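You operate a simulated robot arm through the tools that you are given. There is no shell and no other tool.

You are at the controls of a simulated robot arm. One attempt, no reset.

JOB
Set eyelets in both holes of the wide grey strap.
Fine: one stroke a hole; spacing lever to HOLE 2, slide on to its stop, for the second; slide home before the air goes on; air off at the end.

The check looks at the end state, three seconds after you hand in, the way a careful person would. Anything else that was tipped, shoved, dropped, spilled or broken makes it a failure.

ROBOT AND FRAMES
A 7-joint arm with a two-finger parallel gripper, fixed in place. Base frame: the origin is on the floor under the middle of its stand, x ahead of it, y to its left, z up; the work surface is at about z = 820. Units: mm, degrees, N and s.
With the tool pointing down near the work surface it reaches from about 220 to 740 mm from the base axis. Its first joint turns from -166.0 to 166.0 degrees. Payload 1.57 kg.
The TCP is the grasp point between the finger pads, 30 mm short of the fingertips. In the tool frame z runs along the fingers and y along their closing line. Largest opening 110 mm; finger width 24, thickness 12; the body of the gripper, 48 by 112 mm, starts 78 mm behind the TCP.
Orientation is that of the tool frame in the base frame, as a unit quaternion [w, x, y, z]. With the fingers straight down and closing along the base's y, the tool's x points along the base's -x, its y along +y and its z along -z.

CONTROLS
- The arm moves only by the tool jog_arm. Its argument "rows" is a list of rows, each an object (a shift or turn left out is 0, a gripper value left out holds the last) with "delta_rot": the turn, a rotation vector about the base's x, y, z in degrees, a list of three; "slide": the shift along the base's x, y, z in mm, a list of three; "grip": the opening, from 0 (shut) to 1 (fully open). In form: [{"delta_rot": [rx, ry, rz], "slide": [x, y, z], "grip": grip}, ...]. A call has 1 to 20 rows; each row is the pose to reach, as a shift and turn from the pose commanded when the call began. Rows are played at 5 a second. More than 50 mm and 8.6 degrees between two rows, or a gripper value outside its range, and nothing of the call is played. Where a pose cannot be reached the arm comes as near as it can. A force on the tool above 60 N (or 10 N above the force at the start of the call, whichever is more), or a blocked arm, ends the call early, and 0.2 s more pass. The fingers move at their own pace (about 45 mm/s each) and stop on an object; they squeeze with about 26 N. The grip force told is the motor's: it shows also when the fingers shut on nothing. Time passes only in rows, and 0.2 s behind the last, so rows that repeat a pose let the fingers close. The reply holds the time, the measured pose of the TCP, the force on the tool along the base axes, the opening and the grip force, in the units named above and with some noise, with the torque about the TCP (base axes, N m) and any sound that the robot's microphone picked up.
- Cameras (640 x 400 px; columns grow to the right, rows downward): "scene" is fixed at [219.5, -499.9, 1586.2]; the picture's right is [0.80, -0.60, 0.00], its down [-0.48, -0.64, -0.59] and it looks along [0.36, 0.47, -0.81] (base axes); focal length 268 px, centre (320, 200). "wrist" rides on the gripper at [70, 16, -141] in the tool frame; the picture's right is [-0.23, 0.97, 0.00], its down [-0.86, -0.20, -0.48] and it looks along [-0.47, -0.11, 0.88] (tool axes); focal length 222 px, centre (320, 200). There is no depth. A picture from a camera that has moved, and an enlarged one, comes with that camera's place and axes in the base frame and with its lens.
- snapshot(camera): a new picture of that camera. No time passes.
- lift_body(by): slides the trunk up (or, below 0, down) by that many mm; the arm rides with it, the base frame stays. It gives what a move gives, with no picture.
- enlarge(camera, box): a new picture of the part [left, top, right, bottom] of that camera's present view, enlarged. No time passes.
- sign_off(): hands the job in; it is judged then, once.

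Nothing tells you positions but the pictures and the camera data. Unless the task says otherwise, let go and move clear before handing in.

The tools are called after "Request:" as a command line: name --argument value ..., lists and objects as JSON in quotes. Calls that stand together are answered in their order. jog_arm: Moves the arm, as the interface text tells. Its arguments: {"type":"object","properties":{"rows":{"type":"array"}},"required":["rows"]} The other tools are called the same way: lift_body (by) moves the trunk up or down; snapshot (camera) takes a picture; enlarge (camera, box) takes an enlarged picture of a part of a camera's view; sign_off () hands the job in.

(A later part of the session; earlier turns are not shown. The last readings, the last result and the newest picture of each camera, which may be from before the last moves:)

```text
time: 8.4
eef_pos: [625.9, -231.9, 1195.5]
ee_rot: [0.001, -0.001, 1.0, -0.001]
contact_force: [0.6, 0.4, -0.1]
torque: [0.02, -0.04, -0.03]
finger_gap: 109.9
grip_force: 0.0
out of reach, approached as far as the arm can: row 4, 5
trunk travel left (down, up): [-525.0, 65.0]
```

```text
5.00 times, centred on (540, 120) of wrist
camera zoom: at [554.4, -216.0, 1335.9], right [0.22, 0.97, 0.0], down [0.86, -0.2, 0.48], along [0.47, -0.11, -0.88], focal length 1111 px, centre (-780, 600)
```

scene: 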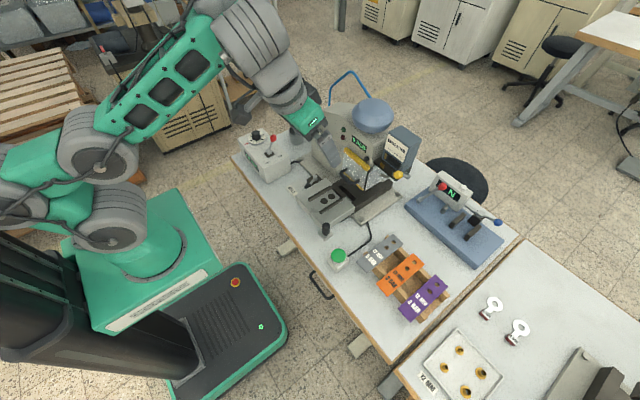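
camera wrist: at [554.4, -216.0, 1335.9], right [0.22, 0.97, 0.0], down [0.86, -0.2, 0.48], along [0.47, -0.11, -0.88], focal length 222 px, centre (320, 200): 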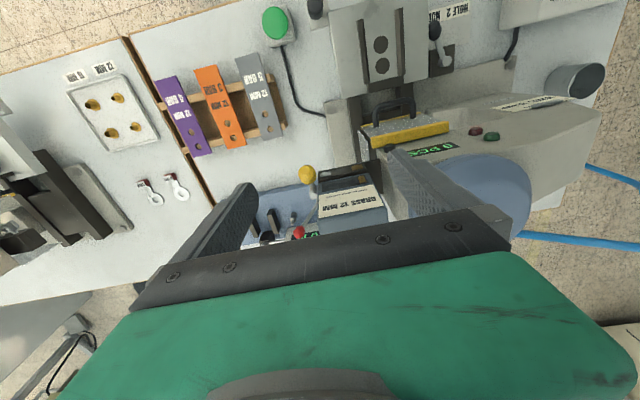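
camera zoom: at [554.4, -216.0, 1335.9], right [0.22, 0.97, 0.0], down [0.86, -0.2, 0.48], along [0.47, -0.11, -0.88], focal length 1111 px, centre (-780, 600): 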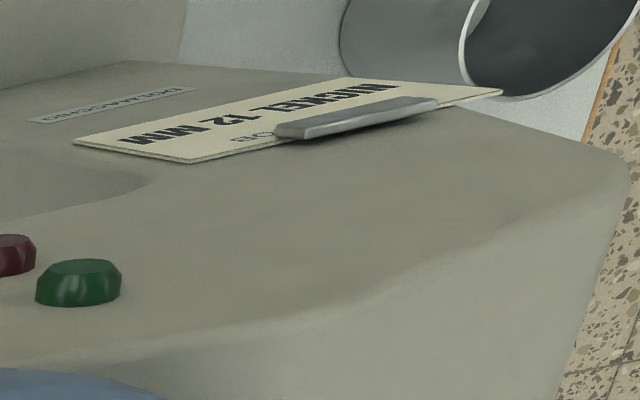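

The lever's knob is near (653, -255, 1078), which is within reach. I'll enlarge the scene camera on the selector and magazine to work out what it does.

Request:
enlarge --camera "scene" --box '[384, 158, 412, 182]'

Request:
enlarge --camera "scene" --box '[370, 120, 426, 184]'

Request:
enlarge --camera "wrist" --box '[318, 150, 398, 200]'

Request:
snapshot --camera "scene"

```text
16.00 times, centred on (398, 170) of scene
camera zoom: at [219.5, -499.9, 1586.2], right [0.8, -0.6, 0.0], down [-0.48, -0.64, -0.59], along [0.36, 0.47, -0.81], focal length 4284 px, centre (-928, 680)
```

zoom: 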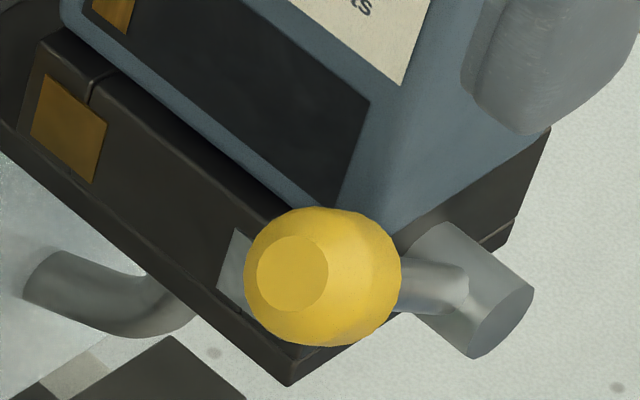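

```text
6.25 times, centred on (398, 152) of scene
camera zoom: at [219.5, -499.9, 1586.2], right [0.8, -0.6, 0.0], down [-0.48, -0.64, -0.59], along [0.36, 0.47, -0.81], focal length 1673 px, centre (-168, 500)
```

zoom: 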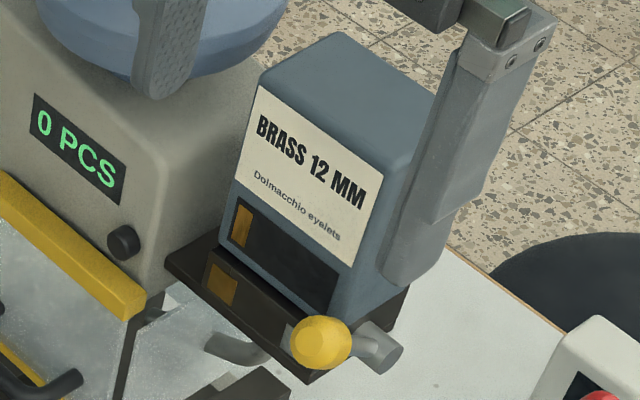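

```text
8.00 times, centred on (358, 175) of wrist
camera zoom: at [554.4, -216.0, 1335.9], right [0.22, 0.97, 0.0], down [0.86, -0.2, 0.48], along [0.47, -0.11, -0.88], focal length 1777 px, centre (16, 400)
```

zoom: 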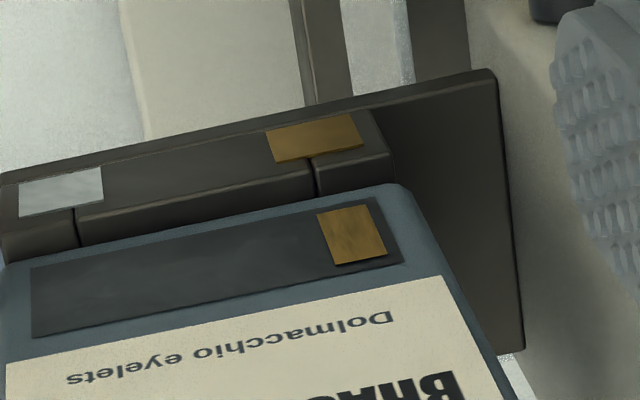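

```text
taken
```

scene: 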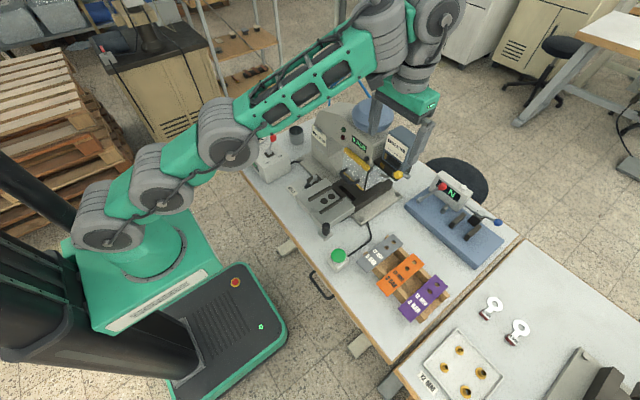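

I want to compare this magazine with the ones on the far rack, so I'll swing back to the right-hand viewpoint and zoom harder.

Request:
jog_arm --rows '[{"slide": [-40, -20, 10]}, {"slide": [-80, -50, 20]}, {"slide": [-120, -80, 30]}, {"slide": [-150, -120, 30]}, {"slide": [-180, -155, 30]}, {"slide": [-215, -190, 30]}, {"slide": [-245, -220, 30]}]'

Request:
snapshot --camera "wrist"

Request:
enlarge --camera "wrist" --box '[0, 310, 50, 350]'

Request:
enlarge --camera "scene" --box '[384, 158, 412, 182]'

```text
refused: row 2 steps farther than a row can; nothing moved
```

```text
taken
camera wrist: at [554.4, -216.0, 1335.9], right [0.22, 0.97, 0.0], down [0.86, -0.2, 0.48], along [0.47, -0.11, -0.88], focal length 222 px, centre (320, 200)
```

wrist: 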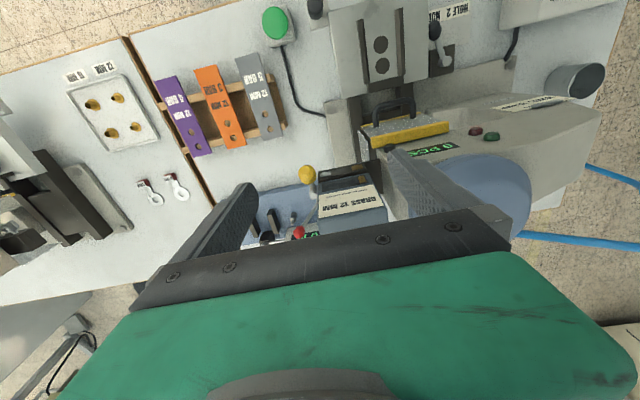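

```text
10.00 times, centred on (25, 330) of wrist
camera zoom: at [554.4, -216.0, 1335.9], right [0.22, 0.97, 0.0], down [0.86, -0.2, 0.48], along [0.47, -0.11, -0.88], focal length 2221 px, centre (3270, -1100)
```

zoom: 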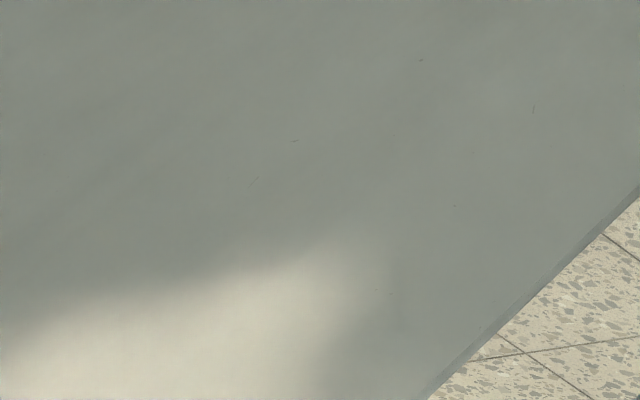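

```text
16.00 times, centred on (398, 170) of scene
camera zoom: at [219.5, -499.9, 1586.2], right [0.8, -0.6, 0.0], down [-0.48, -0.64, -0.59], along [0.36, 0.47, -0.81], focal length 4284 px, centre (-928, 680)
```

zoom: 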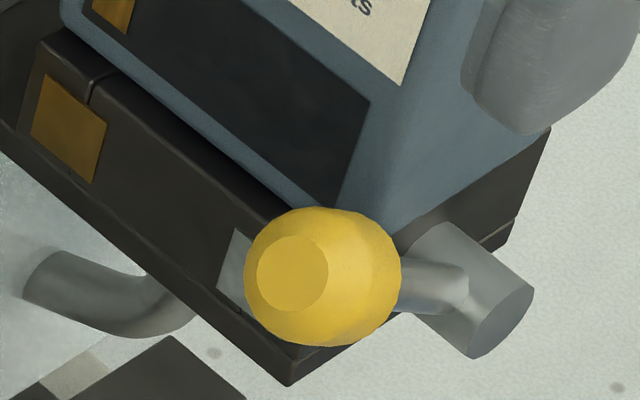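

Request:
jog_arm --rows '[{"slide": [-35, -15, 10]}, {"slide": [-70, -35, 20]}, {"slide": [-105, -55, 30]}, {"slide": [-135, -80, 35]}, {"slide": [-165, -110, 40]}, {"slide": [-190, -140, 40]}, {"slide": [-215, -170, 40]}, {"slide": [-240, -200, 40]}, {"slide": [-255, -230, 40]}]'

Request:
snapshot --camera "wrist"

Request:
enlarge --camera "wrist" --box '[0, 310, 50, 350]'

Request:
enlarge --camera "wrist" --box '[0, 330, 50, 370]'

Request:
enlarge --camera "wrist" --box '[80, 220, 180, 300]'

```text
time: 10.4
eef_pos: [369.6, -461.7, 1233.7]
ee_rot: [0.001, -0.002, 1.0, 0.001]
contact_force: [0.1, -0.8, 0.0]
torque: [0.01, -0.01, -0.02]
finger_gap: 109.7
grip_force: 0.1
trunk travel left (down, up): [-525.0, 65.0]
```

```text
taken
camera wrist: at [299.0, -447.0, 1374.6], right [0.22, 0.97, 0.0], down [0.86, -0.2, 0.48], along [0.47, -0.11, -0.88], focal length 222 px, centre (320, 200)
```

wrist: 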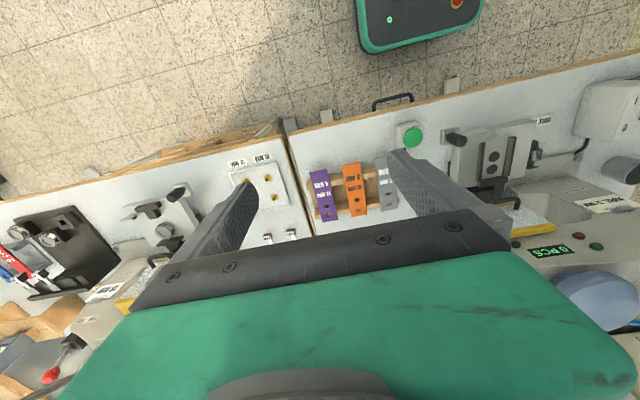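

```text
10.00 times, centred on (25, 330) of wrist
camera zoom: at [299.0, -447.0, 1374.6], right [0.22, 0.97, 0.0], down [0.86, -0.2, 0.48], along [0.47, -0.11, -0.88], focal length 2221 px, centre (3270, -1100)
```

zoom: 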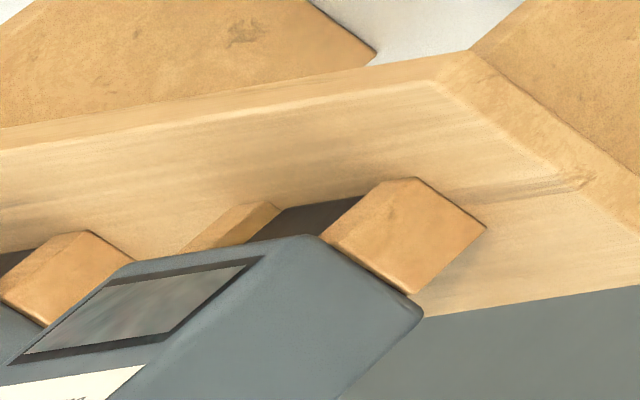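

```text
10.00 times, centred on (25, 350) of wrist
camera zoom: at [299.0, -447.0, 1374.6], right [0.22, 0.97, 0.0], down [0.86, -0.2, 0.48], along [0.47, -0.11, -0.88], focal length 2221 px, centre (3270, -1300)
```

zoom: 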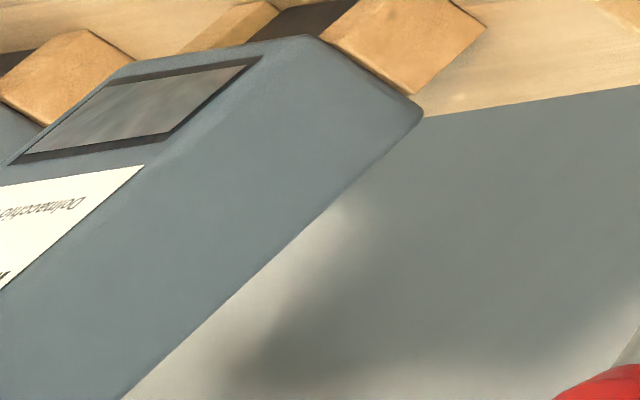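

```text
5.00 times, centred on (130, 260) of wrist
camera zoom: at [299.0, -447.0, 1374.6], right [0.22, 0.97, 0.0], down [0.86, -0.2, 0.48], along [0.47, -0.11, -0.88], focal length 1111 px, centre (1270, -100)
```

zoom: 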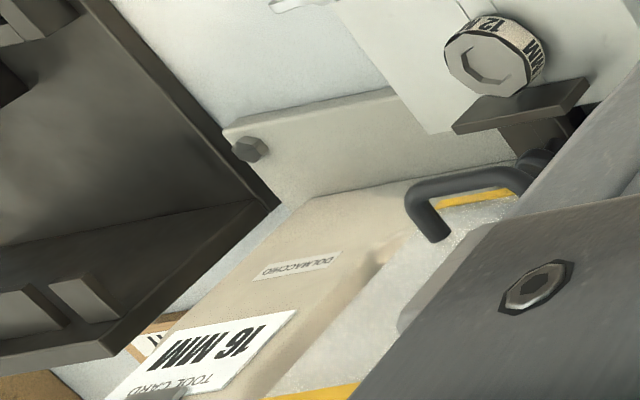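

Request:
enlarge --camera "wrist" --box '[100, 100, 300, 220]'

Request:
enlarge --camera "wrist" --box '[160, 115, 290, 170]'

Request:
enlarge --camera "wrist" --box '[500, 120, 640, 330]'

Request:
enlarge --camera "scene" --box '[380, 80, 520, 200]'

```text
3.20 times, centred on (200, 160) of wrist
camera zoom: at [299.0, -447.0, 1374.6], right [0.22, 0.97, 0.0], down [0.86, -0.2, 0.48], along [0.47, -0.11, -0.88], focal length 711 px, centre (704, 328)
```

zoom: 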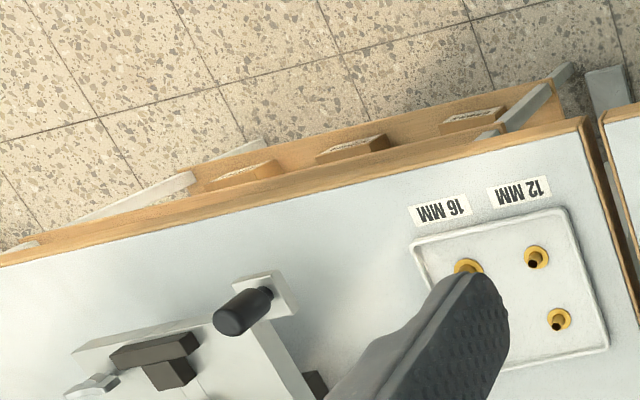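

```text
4.92 times, centred on (225, 142) of wrist
camera zoom: at [299.0, -447.0, 1374.6], right [0.22, 0.97, 0.0], down [0.86, -0.2, 0.48], along [0.47, -0.11, -0.88], focal length 1094 px, centre (788, 483)
```

zoom: 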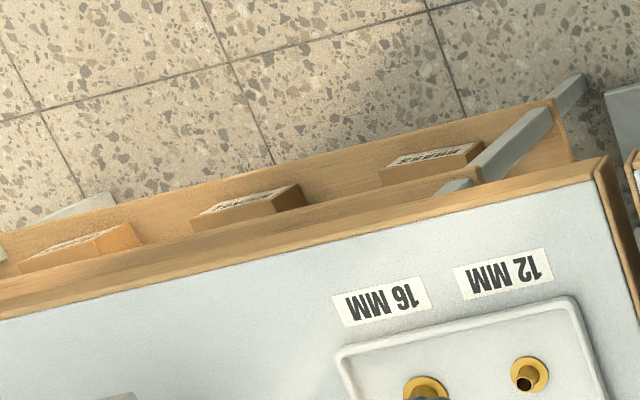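

```text
1.90 times, centred on (570, 225) of wrist
camera zoom: at [299.0, -447.0, 1374.6], right [0.22, 0.97, 0.0], down [0.86, -0.2, 0.48], along [0.47, -0.11, -0.88], focal length 423 px, centre (-156, 152)
```

zoom: 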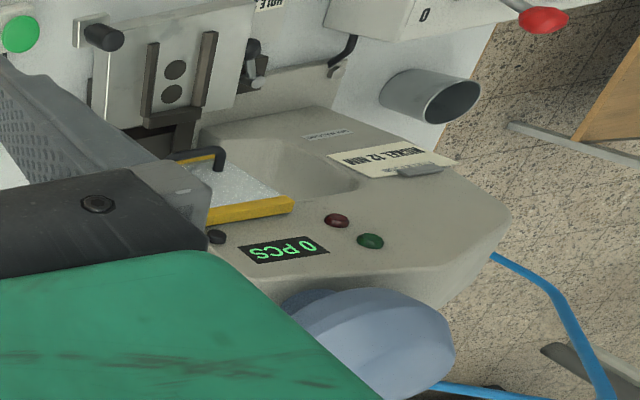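

```text
3.33 times, centred on (450, 140) of scene
camera zoom: at [219.5, -499.9, 1586.2], right [0.8, -0.6, 0.0], down [-0.48, -0.64, -0.59], along [0.36, 0.47, -0.81], focal length 892 px, centre (-113, 400)
```

zoom: 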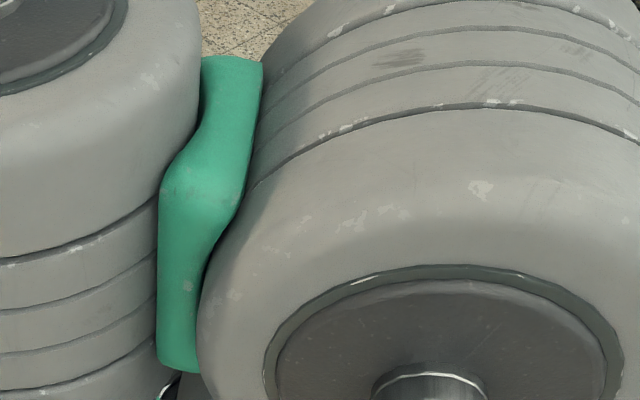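

I'll go to a position in front of the yellow knob to locate it accurately. I plan to try the selector gently first, since the job card calls for nickel.

Request:
jog_arm --rows '[{"slide": [25, 30, -5]}, {"slide": [50, 60, -10]}, {"slide": [75, 90, -20]}, {"slide": [100, 120, -25]}, {"slide": [125, 150, -30]}, {"slide": [150, 180, -40]}, {"slide": [180, 206, -54]}]'

Request:
enlarge --camera "wrist" --box '[260, 120, 420, 240]'

Request:
enlarge --camera "scene" --box '[360, 120, 440, 190]'

```text
time: 12.0
eef_pos: [552.3, -257.5, 1181.4]
ee_rot: [0.001, -0.001, 1.0, 0.0]
contact_force: [0.7, 0.1, 0.0]
torque: [0.0, -0.01, 0.02]
finger_gap: 109.7
grip_force: 0.0
trunk travel left (down, up): [-525.0, 65.0]
```

```text
3.33 times, centred on (340, 180) of wrist
camera zoom: at [481.9, -241.3, 1321.4], right [0.23, 0.97, 0.0], down [0.85, -0.2, 0.48], along [0.47, -0.11, -0.88], focal length 740 px, centre (253, 267)
```

zoom: 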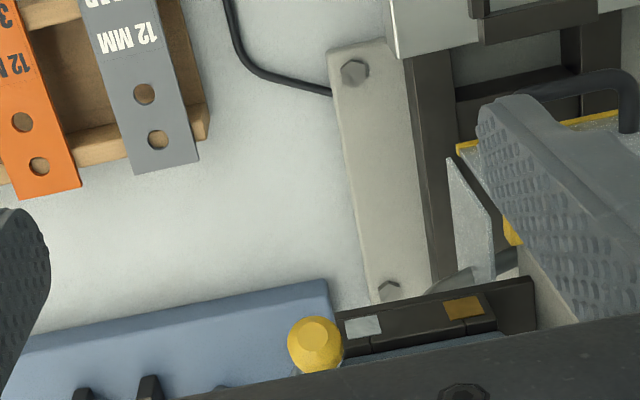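

```text
5.71 times, centred on (400, 155) of scene
camera zoom: at [219.5, -499.9, 1586.2], right [0.8, -0.6, 0.0], down [-0.48, -0.64, -0.59], along [0.36, 0.47, -0.81], focal length 1530 px, centre (-137, 457)
```

zoom: 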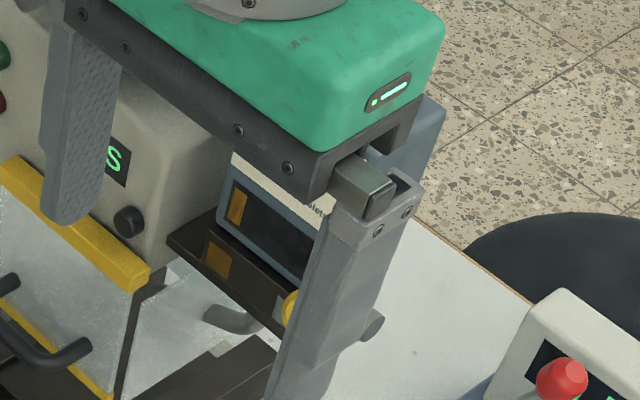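

The knob is at about (654, -255, 1074). I'll raise the trunk for reach and test whether the tool can pitch outward here.

Request:
lift_body --by 60

Request:
jog_arm --rows '[{"slide": [0, 0, -20], "grip": 0}, {"slide": [0, 0, -40]}, {"slide": [0, 0, -60]}, {"delta_rot": [0, -7, 0], "slide": [0, 0, -60]}, {"delta_rot": [0, -14, 0], "slide": [0, 0, -60]}, {"delta_rot": [0, -21, 0], "slide": [0, 0, -60]}, {"delta_rot": [0, -28, 0], "slide": [0, 0, -60]}]'

```text
time: 13.0
eef_pos: [550.8, -257.7, 1240.1]
ee_rot: [0.001, 0.0, 1.0, 0.001]
contact_force: [0.4, 0.3, 0.4]
torque: [-0.01, 0.03, 0.05]
finger_gap: 109.9
grip_force: 0.2
trunk travel left (down, up): [-585.0, 5.0]
```

```text
time: 14.6
eef_pos: [550.8, -257.3, 1181.3]
ee_rot: [0.244, -0.001, 0.97, -0.001]
contact_force: [-0.7, 0.2, 0.2]
torque: [0.04, -0.01, -0.03]
finger_gap: 0.0
grip_force: 17.4
trunk travel left (down, up): [-585.0, 5.0]
```

Pitching works here. I'll look from this pose at the magazine and lever.

Request:
snapshot --camera "wrist"

Request:
enlarge --camera "wrist" --box '[260, 130, 420, 240]'

Request:
snapshot --camera "scene"

```text
taken
camera wrist: at [422.6, -241.8, 1272.4], right [0.2, 0.97, 0.11], down [0.53, -0.2, 0.83], along [0.83, -0.11, -0.55], focal length 222 px, centre (320, 200)
```

wrist: 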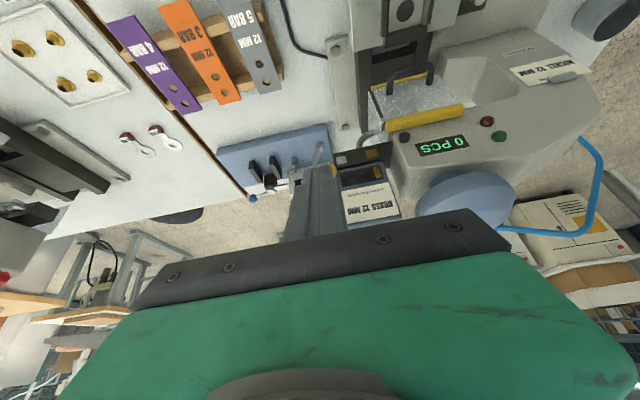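

```text
3.64 times, centred on (340, 185) of wrist
camera zoom: at [422.6, -241.8, 1272.4], right [0.2, 0.97, 0.11], down [0.53, -0.2, 0.83], along [0.83, -0.11, -0.55], focal length 808 px, centre (247, 254)
```

zoom: 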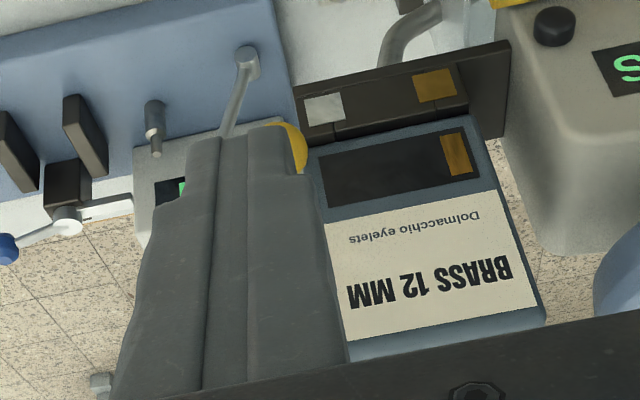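

```text
taken
```

scene: 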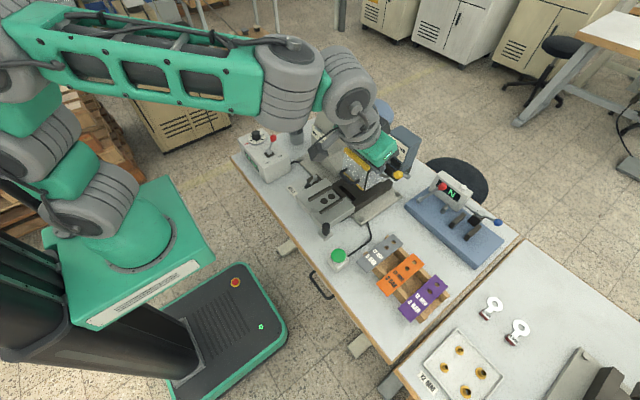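

The nickel option seems to be chosen by this lever. I'll bring the closed fingertips just in front of the yellow knob.

Request:
jog_arm --rows '[{"slide": [10, -4, -35]}, {"slide": [25, -6, -70]}, {"slide": [45, -6, -103]}]'

Request:
enlarge --camera "wrist" --box '[260, 110, 420, 230]'

Request:
enlarge --camera "scene" --box '[360, 120, 440, 190]'

```text
time: 15.4
eef_pos: [597.6, -265.1, 1077.7]
ee_rot: [0.244, -0.001, 0.97, 0.0]
contact_force: [0.5, 0.2, 0.5]
torque: [0.02, -0.03, 0.01]
finger_gap: 0.0
grip_force: 21.3
trunk travel left (down, up): [-585.0, 5.0]
```

```text
3.33 times, centred on (340, 170) of wrist
camera zoom: at [469.1, -248.5, 1169.2], right [0.2, 0.97, 0.11], down [0.53, -0.2, 0.83], along [0.83, -0.11, -0.55], focal length 740 px, centre (253, 300)
```

zoom: 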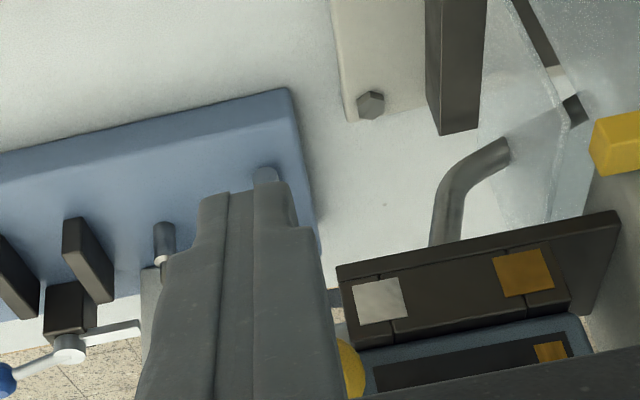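

```text
5.71 times, centred on (400, 155) of scene
camera zoom: at [219.5, -499.9, 1586.2], right [0.8, -0.6, 0.0], down [-0.48, -0.64, -0.59], along [0.36, 0.47, -0.81], focal length 1530 px, centre (-137, 457)
```

zoom: 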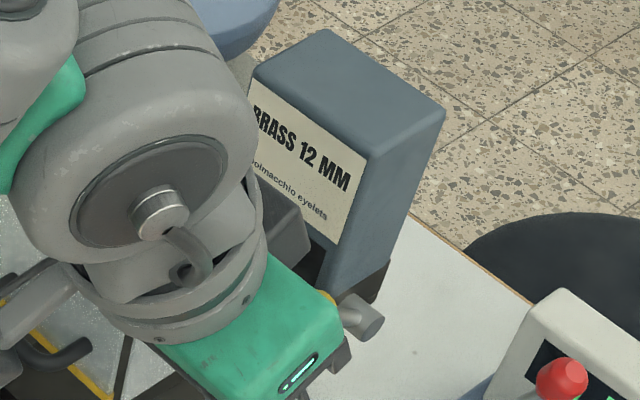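

Request:
jog_arm --rows '[{"slide": [10, 0, 0]}, {"slide": [20, 0, 1]}, {"slide": [26, 0, 3]}, {"slide": [31, 0, 7]}, {"slide": [36, 0, 12]}]'

Request:
enlarge --camera "scene" --box '[360, 120, 440, 190]'

Request:
enlarge --camera "wrist" --box '[260, 110, 420, 230]'

```text
time: 16.6
eef_pos: [626.3, -265.2, 1084.8]
ee_rot: [0.236, 0.002, 0.972, 0.003]
contact_force: [-38.0, -1.3, -14.3]
torque: [-0.14, 0.73, 0.29]
finger_gap: 0.2
grip_force: 21.1
trunk travel left (down, up): [-585.0, 5.0]
```

```text
5.71 times, centred on (400, 155) of scene
camera zoom: at [219.5, -499.9, 1586.2], right [0.8, -0.6, 0.0], down [-0.48, -0.64, -0.59], along [0.36, 0.47, -0.81], focal length 1530 px, centre (-137, 457)
```

zoom: 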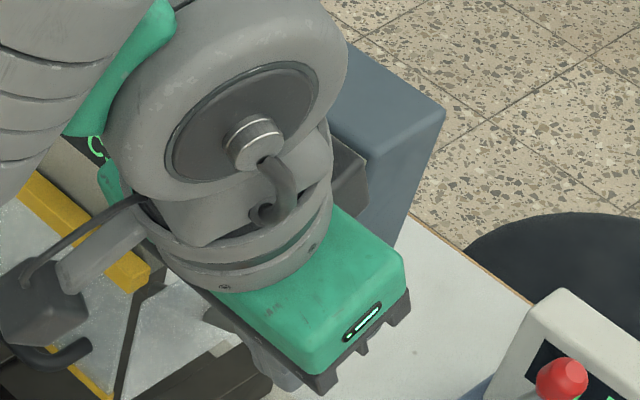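

```text
3.33 times, centred on (340, 170) of wrist
camera zoom: at [498.6, -248.5, 1177.7], right [0.2, 0.97, 0.11], down [0.54, -0.2, 0.82], along [0.82, -0.11, -0.57], focal length 740 px, centre (253, 300)
```

zoom: 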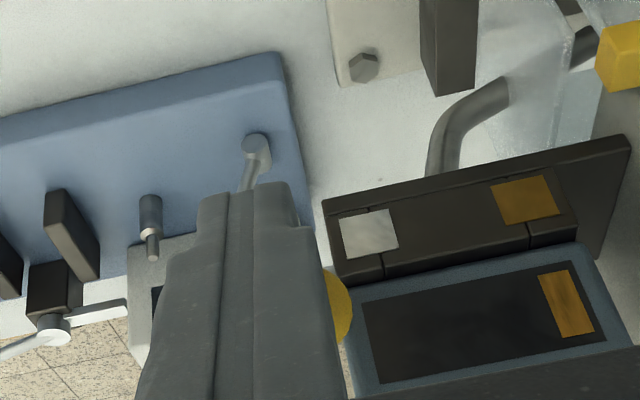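

The lever resists a forward push with about 40 N, so that side looks like its end stop. I'll back off, straighten the tool, and try it gently the other way, downward.

Request:
jog_arm --rows '[{"slide": [-25, 0, -5]}, {"slide": [-50, 0, 10]}, {"delta_rot": [0, 7, 0], "slide": [-55, 0, 40]}, {"delta_rot": [0, 14, 0], "slide": [-55, 2, 65]}, {"delta_rot": [0, 21, 0], "slide": [-40, 4, 75]}, {"delta_rot": [0, 28, 0], "slide": [-20, 7, 75]}, {"delta_rot": [0, 28, 0], "slide": [5, 7, 75]}]'

Request:
enlarge --camera "wrist" --box '[260, 110, 420, 240]'

Request:
enlarge --camera "scene" --box '[360, 120, 440, 190]'

```text
time: 18.2
eef_pos: [639.3, -256.6, 1165.7]
ee_rot: [0.0, -0.001, 1.0, -0.001]
contact_force: [0.5, -0.3, -0.1]
torque: [0.02, 0.0, 0.01]
finger_gap: 0.2
grip_force: 20.9
trunk travel left (down, up): [-585.0, 5.0]
```

```text
3.08 times, centred on (340, 175) of wrist
camera zoom: at [568.8, -240.3, 1306.0], right [0.23, 0.97, 0.0], down [0.86, -0.2, 0.48], along [0.47, -0.11, -0.88], focal length 684 px, centre (258, 277)
```

zoom: 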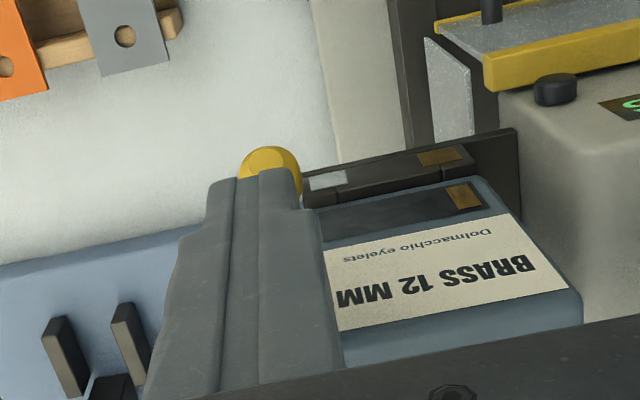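

```text
5.71 times, centred on (400, 155) of scene
camera zoom: at [219.5, -499.9, 1586.2], right [0.8, -0.6, 0.0], down [-0.48, -0.64, -0.59], along [0.36, 0.47, -0.81], focal length 1530 px, centre (-137, 457)
```

zoom: 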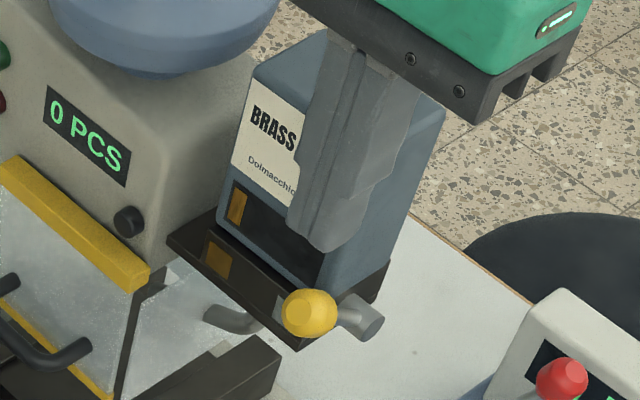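

The knob has not moved. I'll now press it gently down from above.

Request:
jog_arm --rows '[{"slide": [10, -2, -20]}, {"slide": [13, -2, -38]}, {"slide": [13, -2, -46]}, {"slide": [13, -2, -51]}, {"slide": [12, -2, -56]}, {"slide": [11, -2, -61]}]'

Request:
enlarge --camera "wrist" --box '[260, 110, 420, 240]'

Request:
enlarge --camera "scene" --box '[360, 120, 440, 190]'

```text
time: 19.6
eef_pos: [648.9, -259.1, 1103.8]
ee_rot: [0.001, -0.001, 1.0, -0.001]
contact_force: [-1.0, -0.5, 1.2]
torque: [-0.02, 0.05, 0.0]
finger_gap: 0.0
grip_force: 21.6
trunk travel left (down, up): [-585.0, 5.0]
```

```text
3.08 times, centred on (340, 175) of wrist
camera zoom: at [578.3, -243.5, 1244.4], right [0.22, 0.97, 0.0], down [0.85, -0.2, 0.48], along [0.47, -0.11, -0.88], focal length 684 px, centre (258, 277)
```

zoom: 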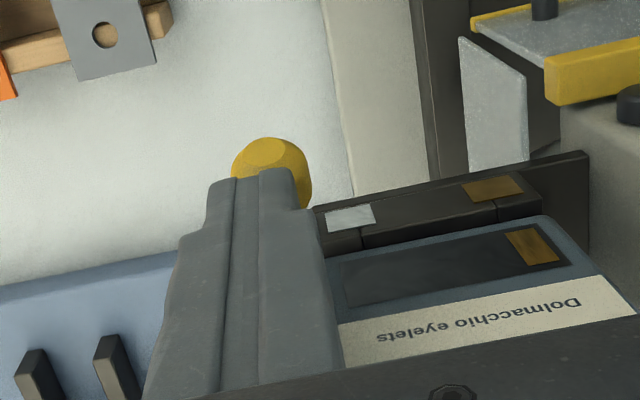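

```text
5.71 times, centred on (400, 155) of scene
camera zoom: at [219.5, -499.9, 1586.2], right [0.8, -0.6, 0.0], down [-0.48, -0.64, -0.59], along [0.36, 0.47, -0.81], focal length 1530 px, centre (-137, 457)
```

zoom: 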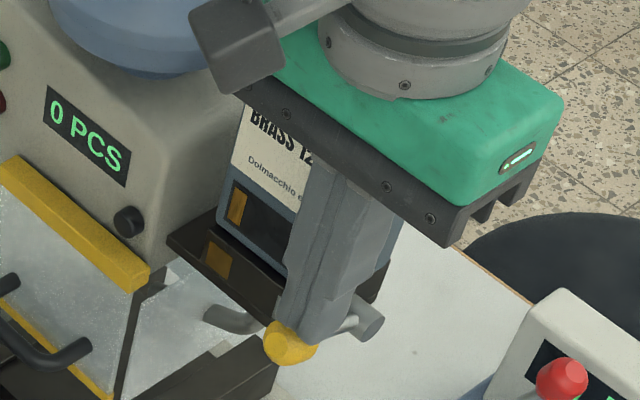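

It moves down easily with almost no force. I'll keep following it down in small steps until it stops.

Request:
jog_arm --rows '[{"slide": [-2, 0, -6]}, {"slide": [-3, 0, -12]}, {"slide": [-4, 0, -18]}, {"slide": [-4, 0, -24]}, {"slide": [-4, 0, -30]}]'

Request:
enlarge --camera "wrist" --box '[260, 110, 420, 240]'

Request:
enlarge --camera "scene" --box '[360, 120, 440, 190]'

```text
time: 20.8
eef_pos: [642.9, -259.1, 1073.4]
ee_rot: [0.0, -0.001, 1.0, 0.0]
contact_force: [-2.4, 0.0, 2.5]
torque: [0.02, 0.07, 0.02]
finger_gap: 0.0
grip_force: 21.4
trunk travel left (down, up): [-585.0, 5.0]
```

```text
3.08 times, centred on (340, 175) of wrist
camera zoom: at [574.0, -243.3, 1214.5], right [0.22, 0.97, 0.0], down [0.85, -0.2, 0.48], along [0.47, -0.11, -0.88], focal length 684 px, centre (258, 277)
```

zoom: 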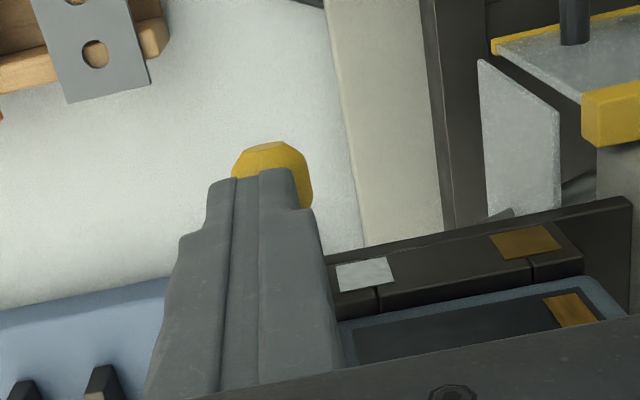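

```text
5.71 times, centred on (400, 155) of scene
camera zoom: at [219.5, -499.9, 1586.2], right [0.8, -0.6, 0.0], down [-0.48, -0.64, -0.59], along [0.36, 0.47, -0.81], focal length 1530 px, centre (-137, 457)
```

zoom: 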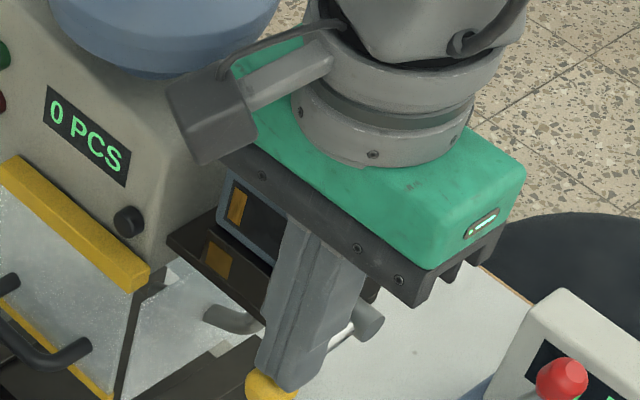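

Request:
jog_arm --rows '[{"slide": [-1, 0, -5]}, {"slide": [-2, 0, -10]}, {"slide": [-2, 0, -15]}]'

Request:
enlarge --camera "wrist" --box '[260, 110, 420, 240]'

Request:
enlarge --camera "scene" --box '[360, 120, 440, 190]'

```text
time: 21.6
eef_pos: [643.8, -258.8, 1069.5]
ee_rot: [0.011, -0.002, 1.0, -0.005]
contact_force: [5.4, -1.4, 49.5]
torque: [1.02, -1.12, -0.19]
finger_gap: 0.0
grip_force: 21.8
trunk travel left (down, up): [-585.0, 5.0]
```

```text
3.08 times, centred on (340, 175) of wrist
camera zoom: at [571.0, -242.5, 1208.5], right [0.22, 0.97, 0.0], down [0.85, -0.19, 0.5], along [0.48, -0.11, -0.87], focal length 684 px, centre (258, 277)
```

zoom: 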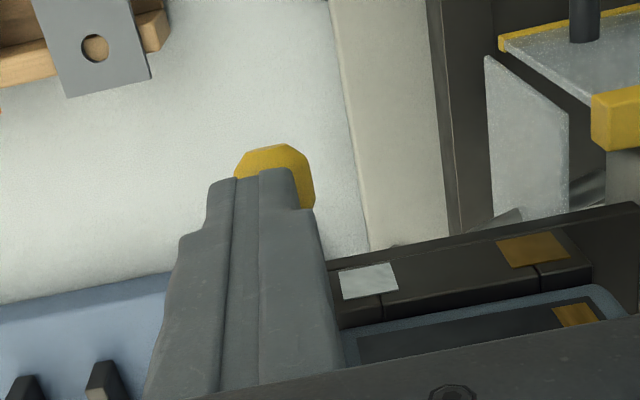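

```text
5.71 times, centred on (400, 155) of scene
camera zoom: at [219.5, -499.9, 1586.2], right [0.8, -0.6, 0.0], down [-0.48, -0.64, -0.59], along [0.36, 0.47, -0.81], focal length 1530 px, centre (-137, 457)
```

zoom: 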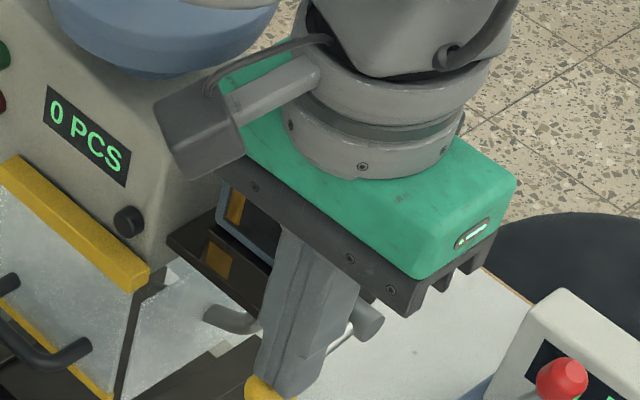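

The lever has reached its lower stop. I'll back straight up and see whether it stays down and what has changed.

Request:
jog_arm --rows '[{"slide": [-2, 0, 15]}, {"slide": [-5, 0, 45]}, {"slide": [-20, 0, 85]}, {"slide": [-50, 0, 115]}, {"slide": [-80, 20, 135]}]'

Request:
enlarge --camera "wrist" --box '[260, 110, 420, 240]'

Request:
enlarge --camera "scene" --box '[360, 120, 440, 190]'

Request:
enlarge --camera "scene" --box '[384, 158, 412, 182]'

```text
time: 22.8
eef_pos: [559.6, -235.4, 1194.0]
ee_rot: [0.002, -0.001, 1.0, 0.001]
contact_force: [-0.4, 0.8, 0.3]
torque: [-0.02, -0.05, -0.01]
finger_gap: 0.0
grip_force: 21.3
trunk travel left (down, up): [-585.0, 5.0]
```

```text
3.08 times, centred on (340, 175) of wrist
camera zoom: at [489.6, -220.9, 1335.3], right [0.22, 0.97, 0.0], down [0.86, -0.2, 0.48], along [0.47, -0.11, -0.88], focal length 684 px, centre (258, 277)
```

zoom: 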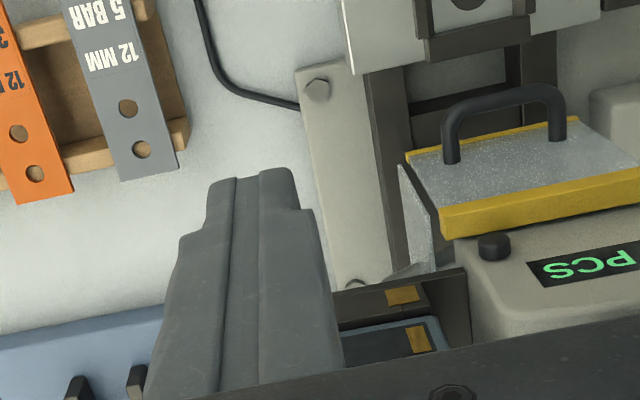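

```text
5.71 times, centred on (400, 155) of scene
camera zoom: at [219.5, -499.9, 1586.2], right [0.8, -0.6, 0.0], down [-0.48, -0.64, -0.59], along [0.36, 0.47, -0.81], focal length 1530 px, centre (-137, 457)
```

zoom: 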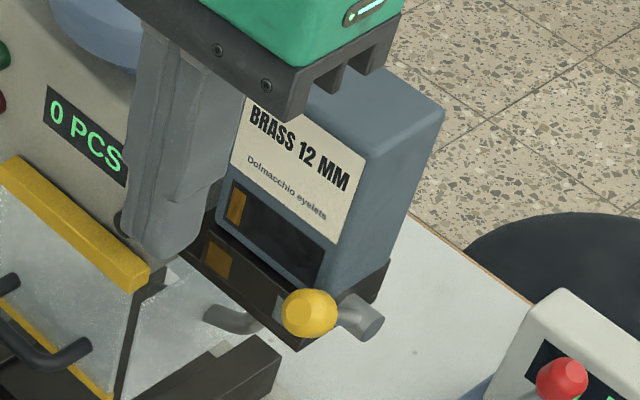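

```text
16.00 times, centred on (398, 170) of scene
camera zoom: at [219.5, -499.9, 1586.2], right [0.8, -0.6, 0.0], down [-0.48, -0.64, -0.59], along [0.36, 0.47, -0.81], focal length 4284 px, centre (-928, 680)
```

zoom: 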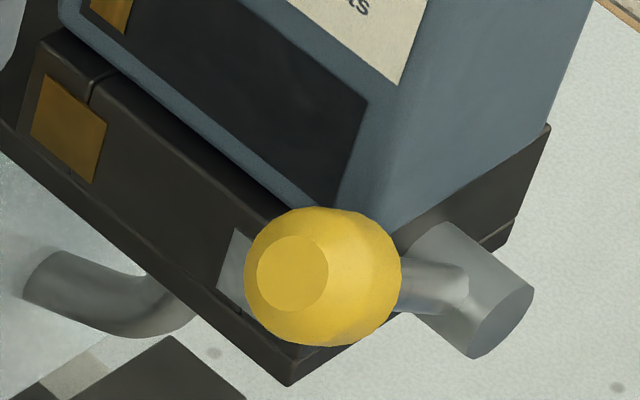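

The lever springs back up. I'll move aside to get an unobstructed look at the window, the press and anything else that may have changed.

Request:
jog_arm --rows '[{"slide": [-40, -20, 10]}, {"slide": [-80, -40, 10]}, {"slide": [-120, -60, 10]}]'

Request:
enlarge --camera "scene" --box '[320, 110, 440, 200]'

Request:
snapshot --camera "wrist"

Request:
enlarge --camera "scene" --box '[370, 150, 402, 174]'

Request:
enlarge --camera "scene" --box '[340, 160, 400, 210]'

```text
time: 23.6
eef_pos: [442.9, -296.9, 1201.1]
ee_rot: [0.001, -0.002, 1.0, 0.0]
contact_force: [-0.2, -0.3, -0.5]
torque: [-0.01, -0.01, 0.01]
finger_gap: 0.3
grip_force: 21.4
trunk travel left (down, up): [-585.0, 5.0]
```

```text
4.44 times, centred on (380, 155) of scene
camera zoom: at [219.5, -499.9, 1586.2], right [0.8, -0.6, 0.0], down [-0.48, -0.64, -0.59], along [0.36, 0.47, -0.81], focal length 1190 px, centre (53, 400)
```

zoom: 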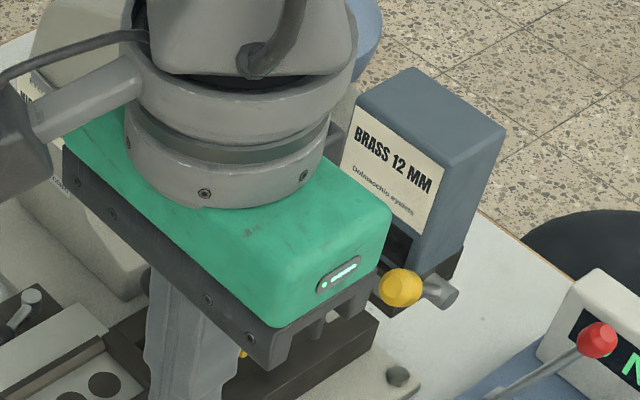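

```text
taken
camera wrist: at [371.6, -281.1, 1341.8], right [0.22, 0.97, 0.0], down [0.85, -0.2, 0.48], along [0.47, -0.11, -0.88], focal length 222 px, centre (320, 200)
```

wrist: 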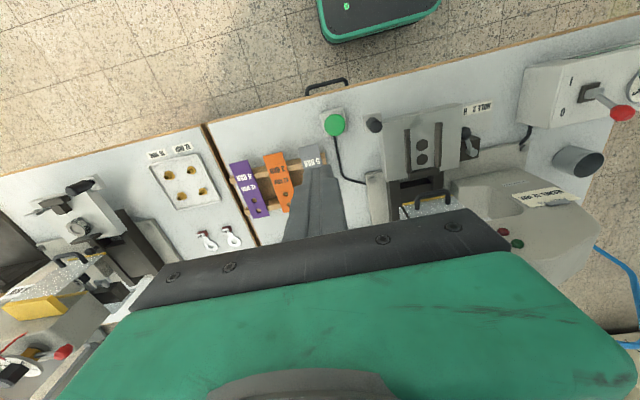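

```text
16.00 times, centred on (386, 162) of scene
camera zoom: at [219.5, -499.9, 1586.2], right [0.8, -0.6, 0.0], down [-0.48, -0.64, -0.59], along [0.36, 0.47, -0.81], focal length 4284 px, centre (-736, 808)
```

zoom: 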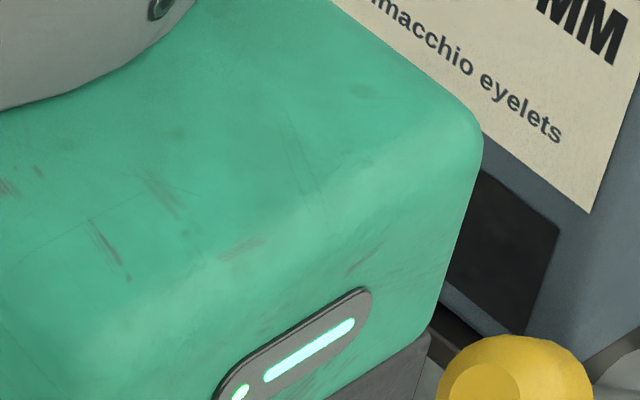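

```text
8.00 times, centred on (370, 185) of scene
camera zoom: at [219.5, -499.9, 1586.2], right [0.8, -0.6, 0.0], down [-0.48, -0.64, -0.59], along [0.36, 0.47, -0.81], focal length 2142 px, centre (-80, 320)
```

zoom: 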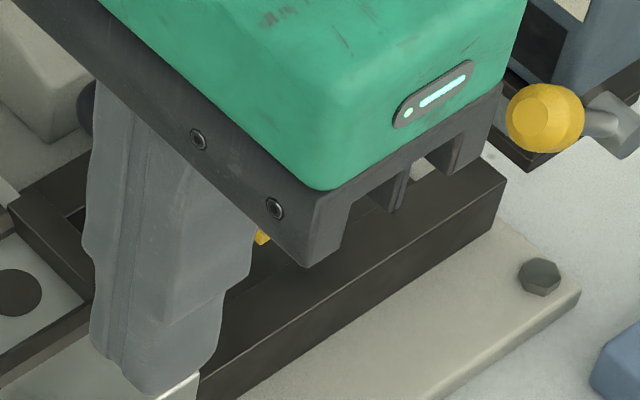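

Request:
jog_arm --rows '[{"slide": [-10, 40, 10]}, {"slide": [-20, 80, 20]}, {"slide": [-30, 120, 30]}, {"slide": [-40, 160, 40]}, {"slide": [-50, 200, 50]}, {"slide": [-60, 235, 50]}]'

Request:
snapshot --camera "scene"

Request:
enlarge --camera "scene" --box '[370, 120, 426, 184]'

Request:
enlarge --camera "scene" --box '[330, 150, 400, 210]'

Request:
snapshot --camera "wrist"

```text
time: 25.0
eef_pos: [383.4, -63.7, 1252.5]
ee_rot: [0.001, 0.0, 1.0, 0.0]
contact_force: [0.1, 0.5, -0.2]
torque: [0.03, -0.02, 0.01]
finger_gap: 0.0
grip_force: 21.6
trunk travel left (down, up): [-585.0, 5.0]
```

```text
taken
```

scene: 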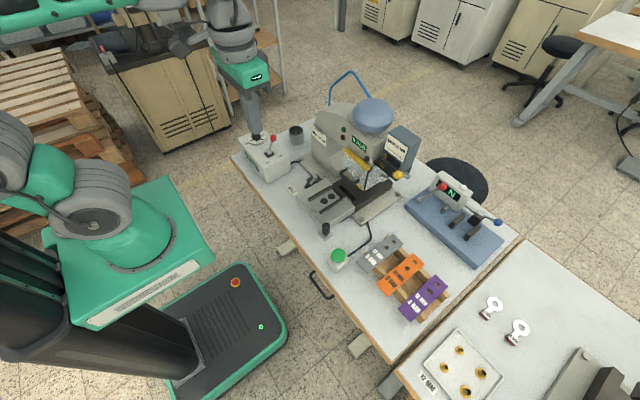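

```text
6.25 times, centred on (398, 152) of scene
camera zoom: at [219.5, -499.9, 1586.2], right [0.8, -0.6, 0.0], down [-0.48, -0.64, -0.59], along [0.36, 0.47, -0.81], focal length 1673 px, centre (-168, 500)
```

zoom: 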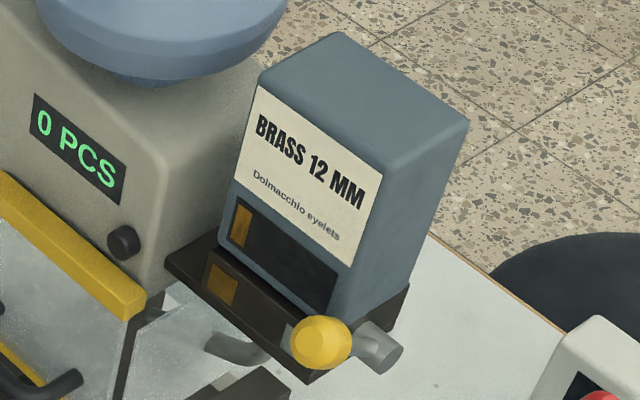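

```text
6.67 times, centred on (365, 180) of scene
camera zoom: at [219.5, -499.9, 1586.2], right [0.8, -0.6, 0.0], down [-0.48, -0.64, -0.59], along [0.36, 0.47, -0.81], focal length 1785 px, centre (20, 333)
```

zoom: 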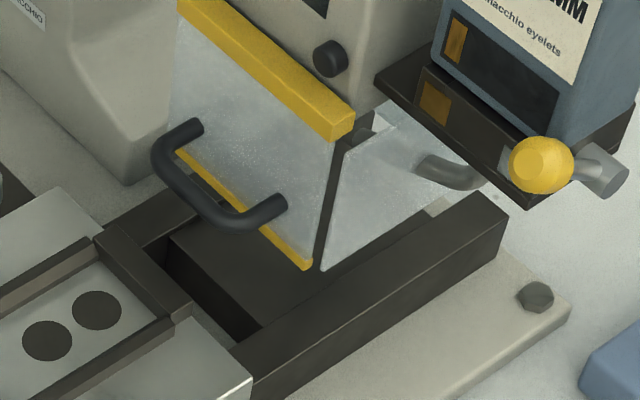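

```text
taken
camera wrist: at [312.4, -48.3, 1393.8], right [0.22, 0.97, 0.0], down [0.85, -0.2, 0.48], along [0.47, -0.11, -0.88], focal length 222 px, centre (320, 200)
```

wrist: 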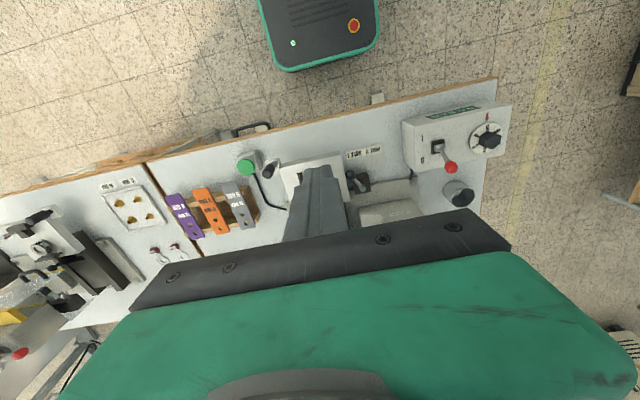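

The lever moved freely, but the torque shows it was the gripper body touching the magazine's top edge that stopped me, so it was not the lever's own stop. Nothing shifted. I'll redo the pull with the tool tilted so the body stays clear of the magazine.

Request:
jog_arm --rows '[{"slide": [20, -35, -5]}, {"slide": [40, -70, -10]}, {"slide": [60, -105, -15]}, {"slide": [80, -140, -25]}, {"delta_rot": [0, -5, 0], "slide": [105, -170, -40]}, {"delta_rot": [0, -10, 0], "slide": [135, -190, -60]}, {"delta_rot": [0, -15, 0], "slide": [165, -197, -85]}, {"delta_rot": [0, -20, 0], "slide": [195, -199, -105]}, {"delta_rot": [0, -20, 0], "slide": [230, -199, -115]}, {"delta_rot": [0, -20, 0], "slide": [245, -199, -122]}]'

Request:
enlarge --camera "wrist" --box '[260, 110, 420, 240]'

Request:
enlarge --camera "scene" --box '[360, 120, 440, 190]'

```text
time: 27.2
eef_pos: [626.2, -260.9, 1132.3]
ee_rot: [0.175, -0.002, 0.985, 0.0]
contact_force: [-0.3, -0.4, 0.0]
torque: [-0.03, 0.04, -0.04]
finger_gap: 0.0
grip_force: 21.0
trunk travel left (down, up): [-585.0, 5.0]
```

```text
3.08 times, centred on (340, 175) of wrist
camera zoom: at [511.8, -245.6, 1240.8], right [0.21, 0.97, 0.08], down [0.64, -0.2, 0.74], along [0.74, -0.11, -0.66], focal length 684 px, centre (258, 277)
```

zoom: 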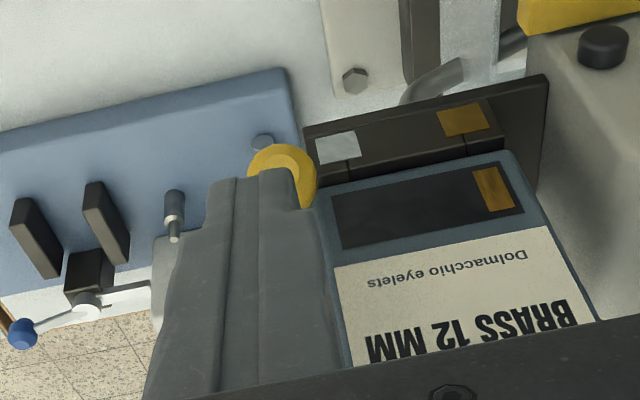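

```text
5.71 times, centred on (400, 155) of scene
camera zoom: at [219.5, -499.9, 1586.2], right [0.8, -0.6, 0.0], down [-0.48, -0.64, -0.59], along [0.36, 0.47, -0.81], focal length 1530 px, centre (-137, 457)
```

zoom: 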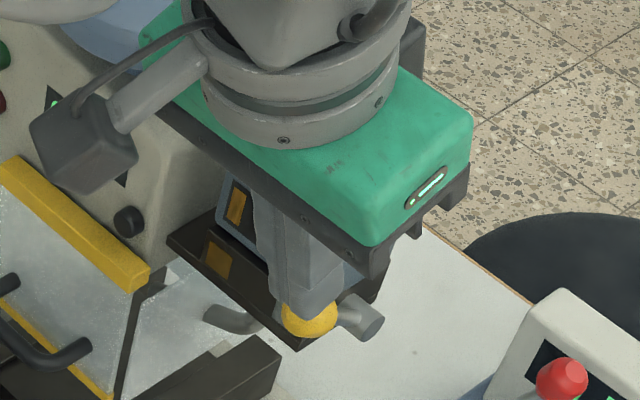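

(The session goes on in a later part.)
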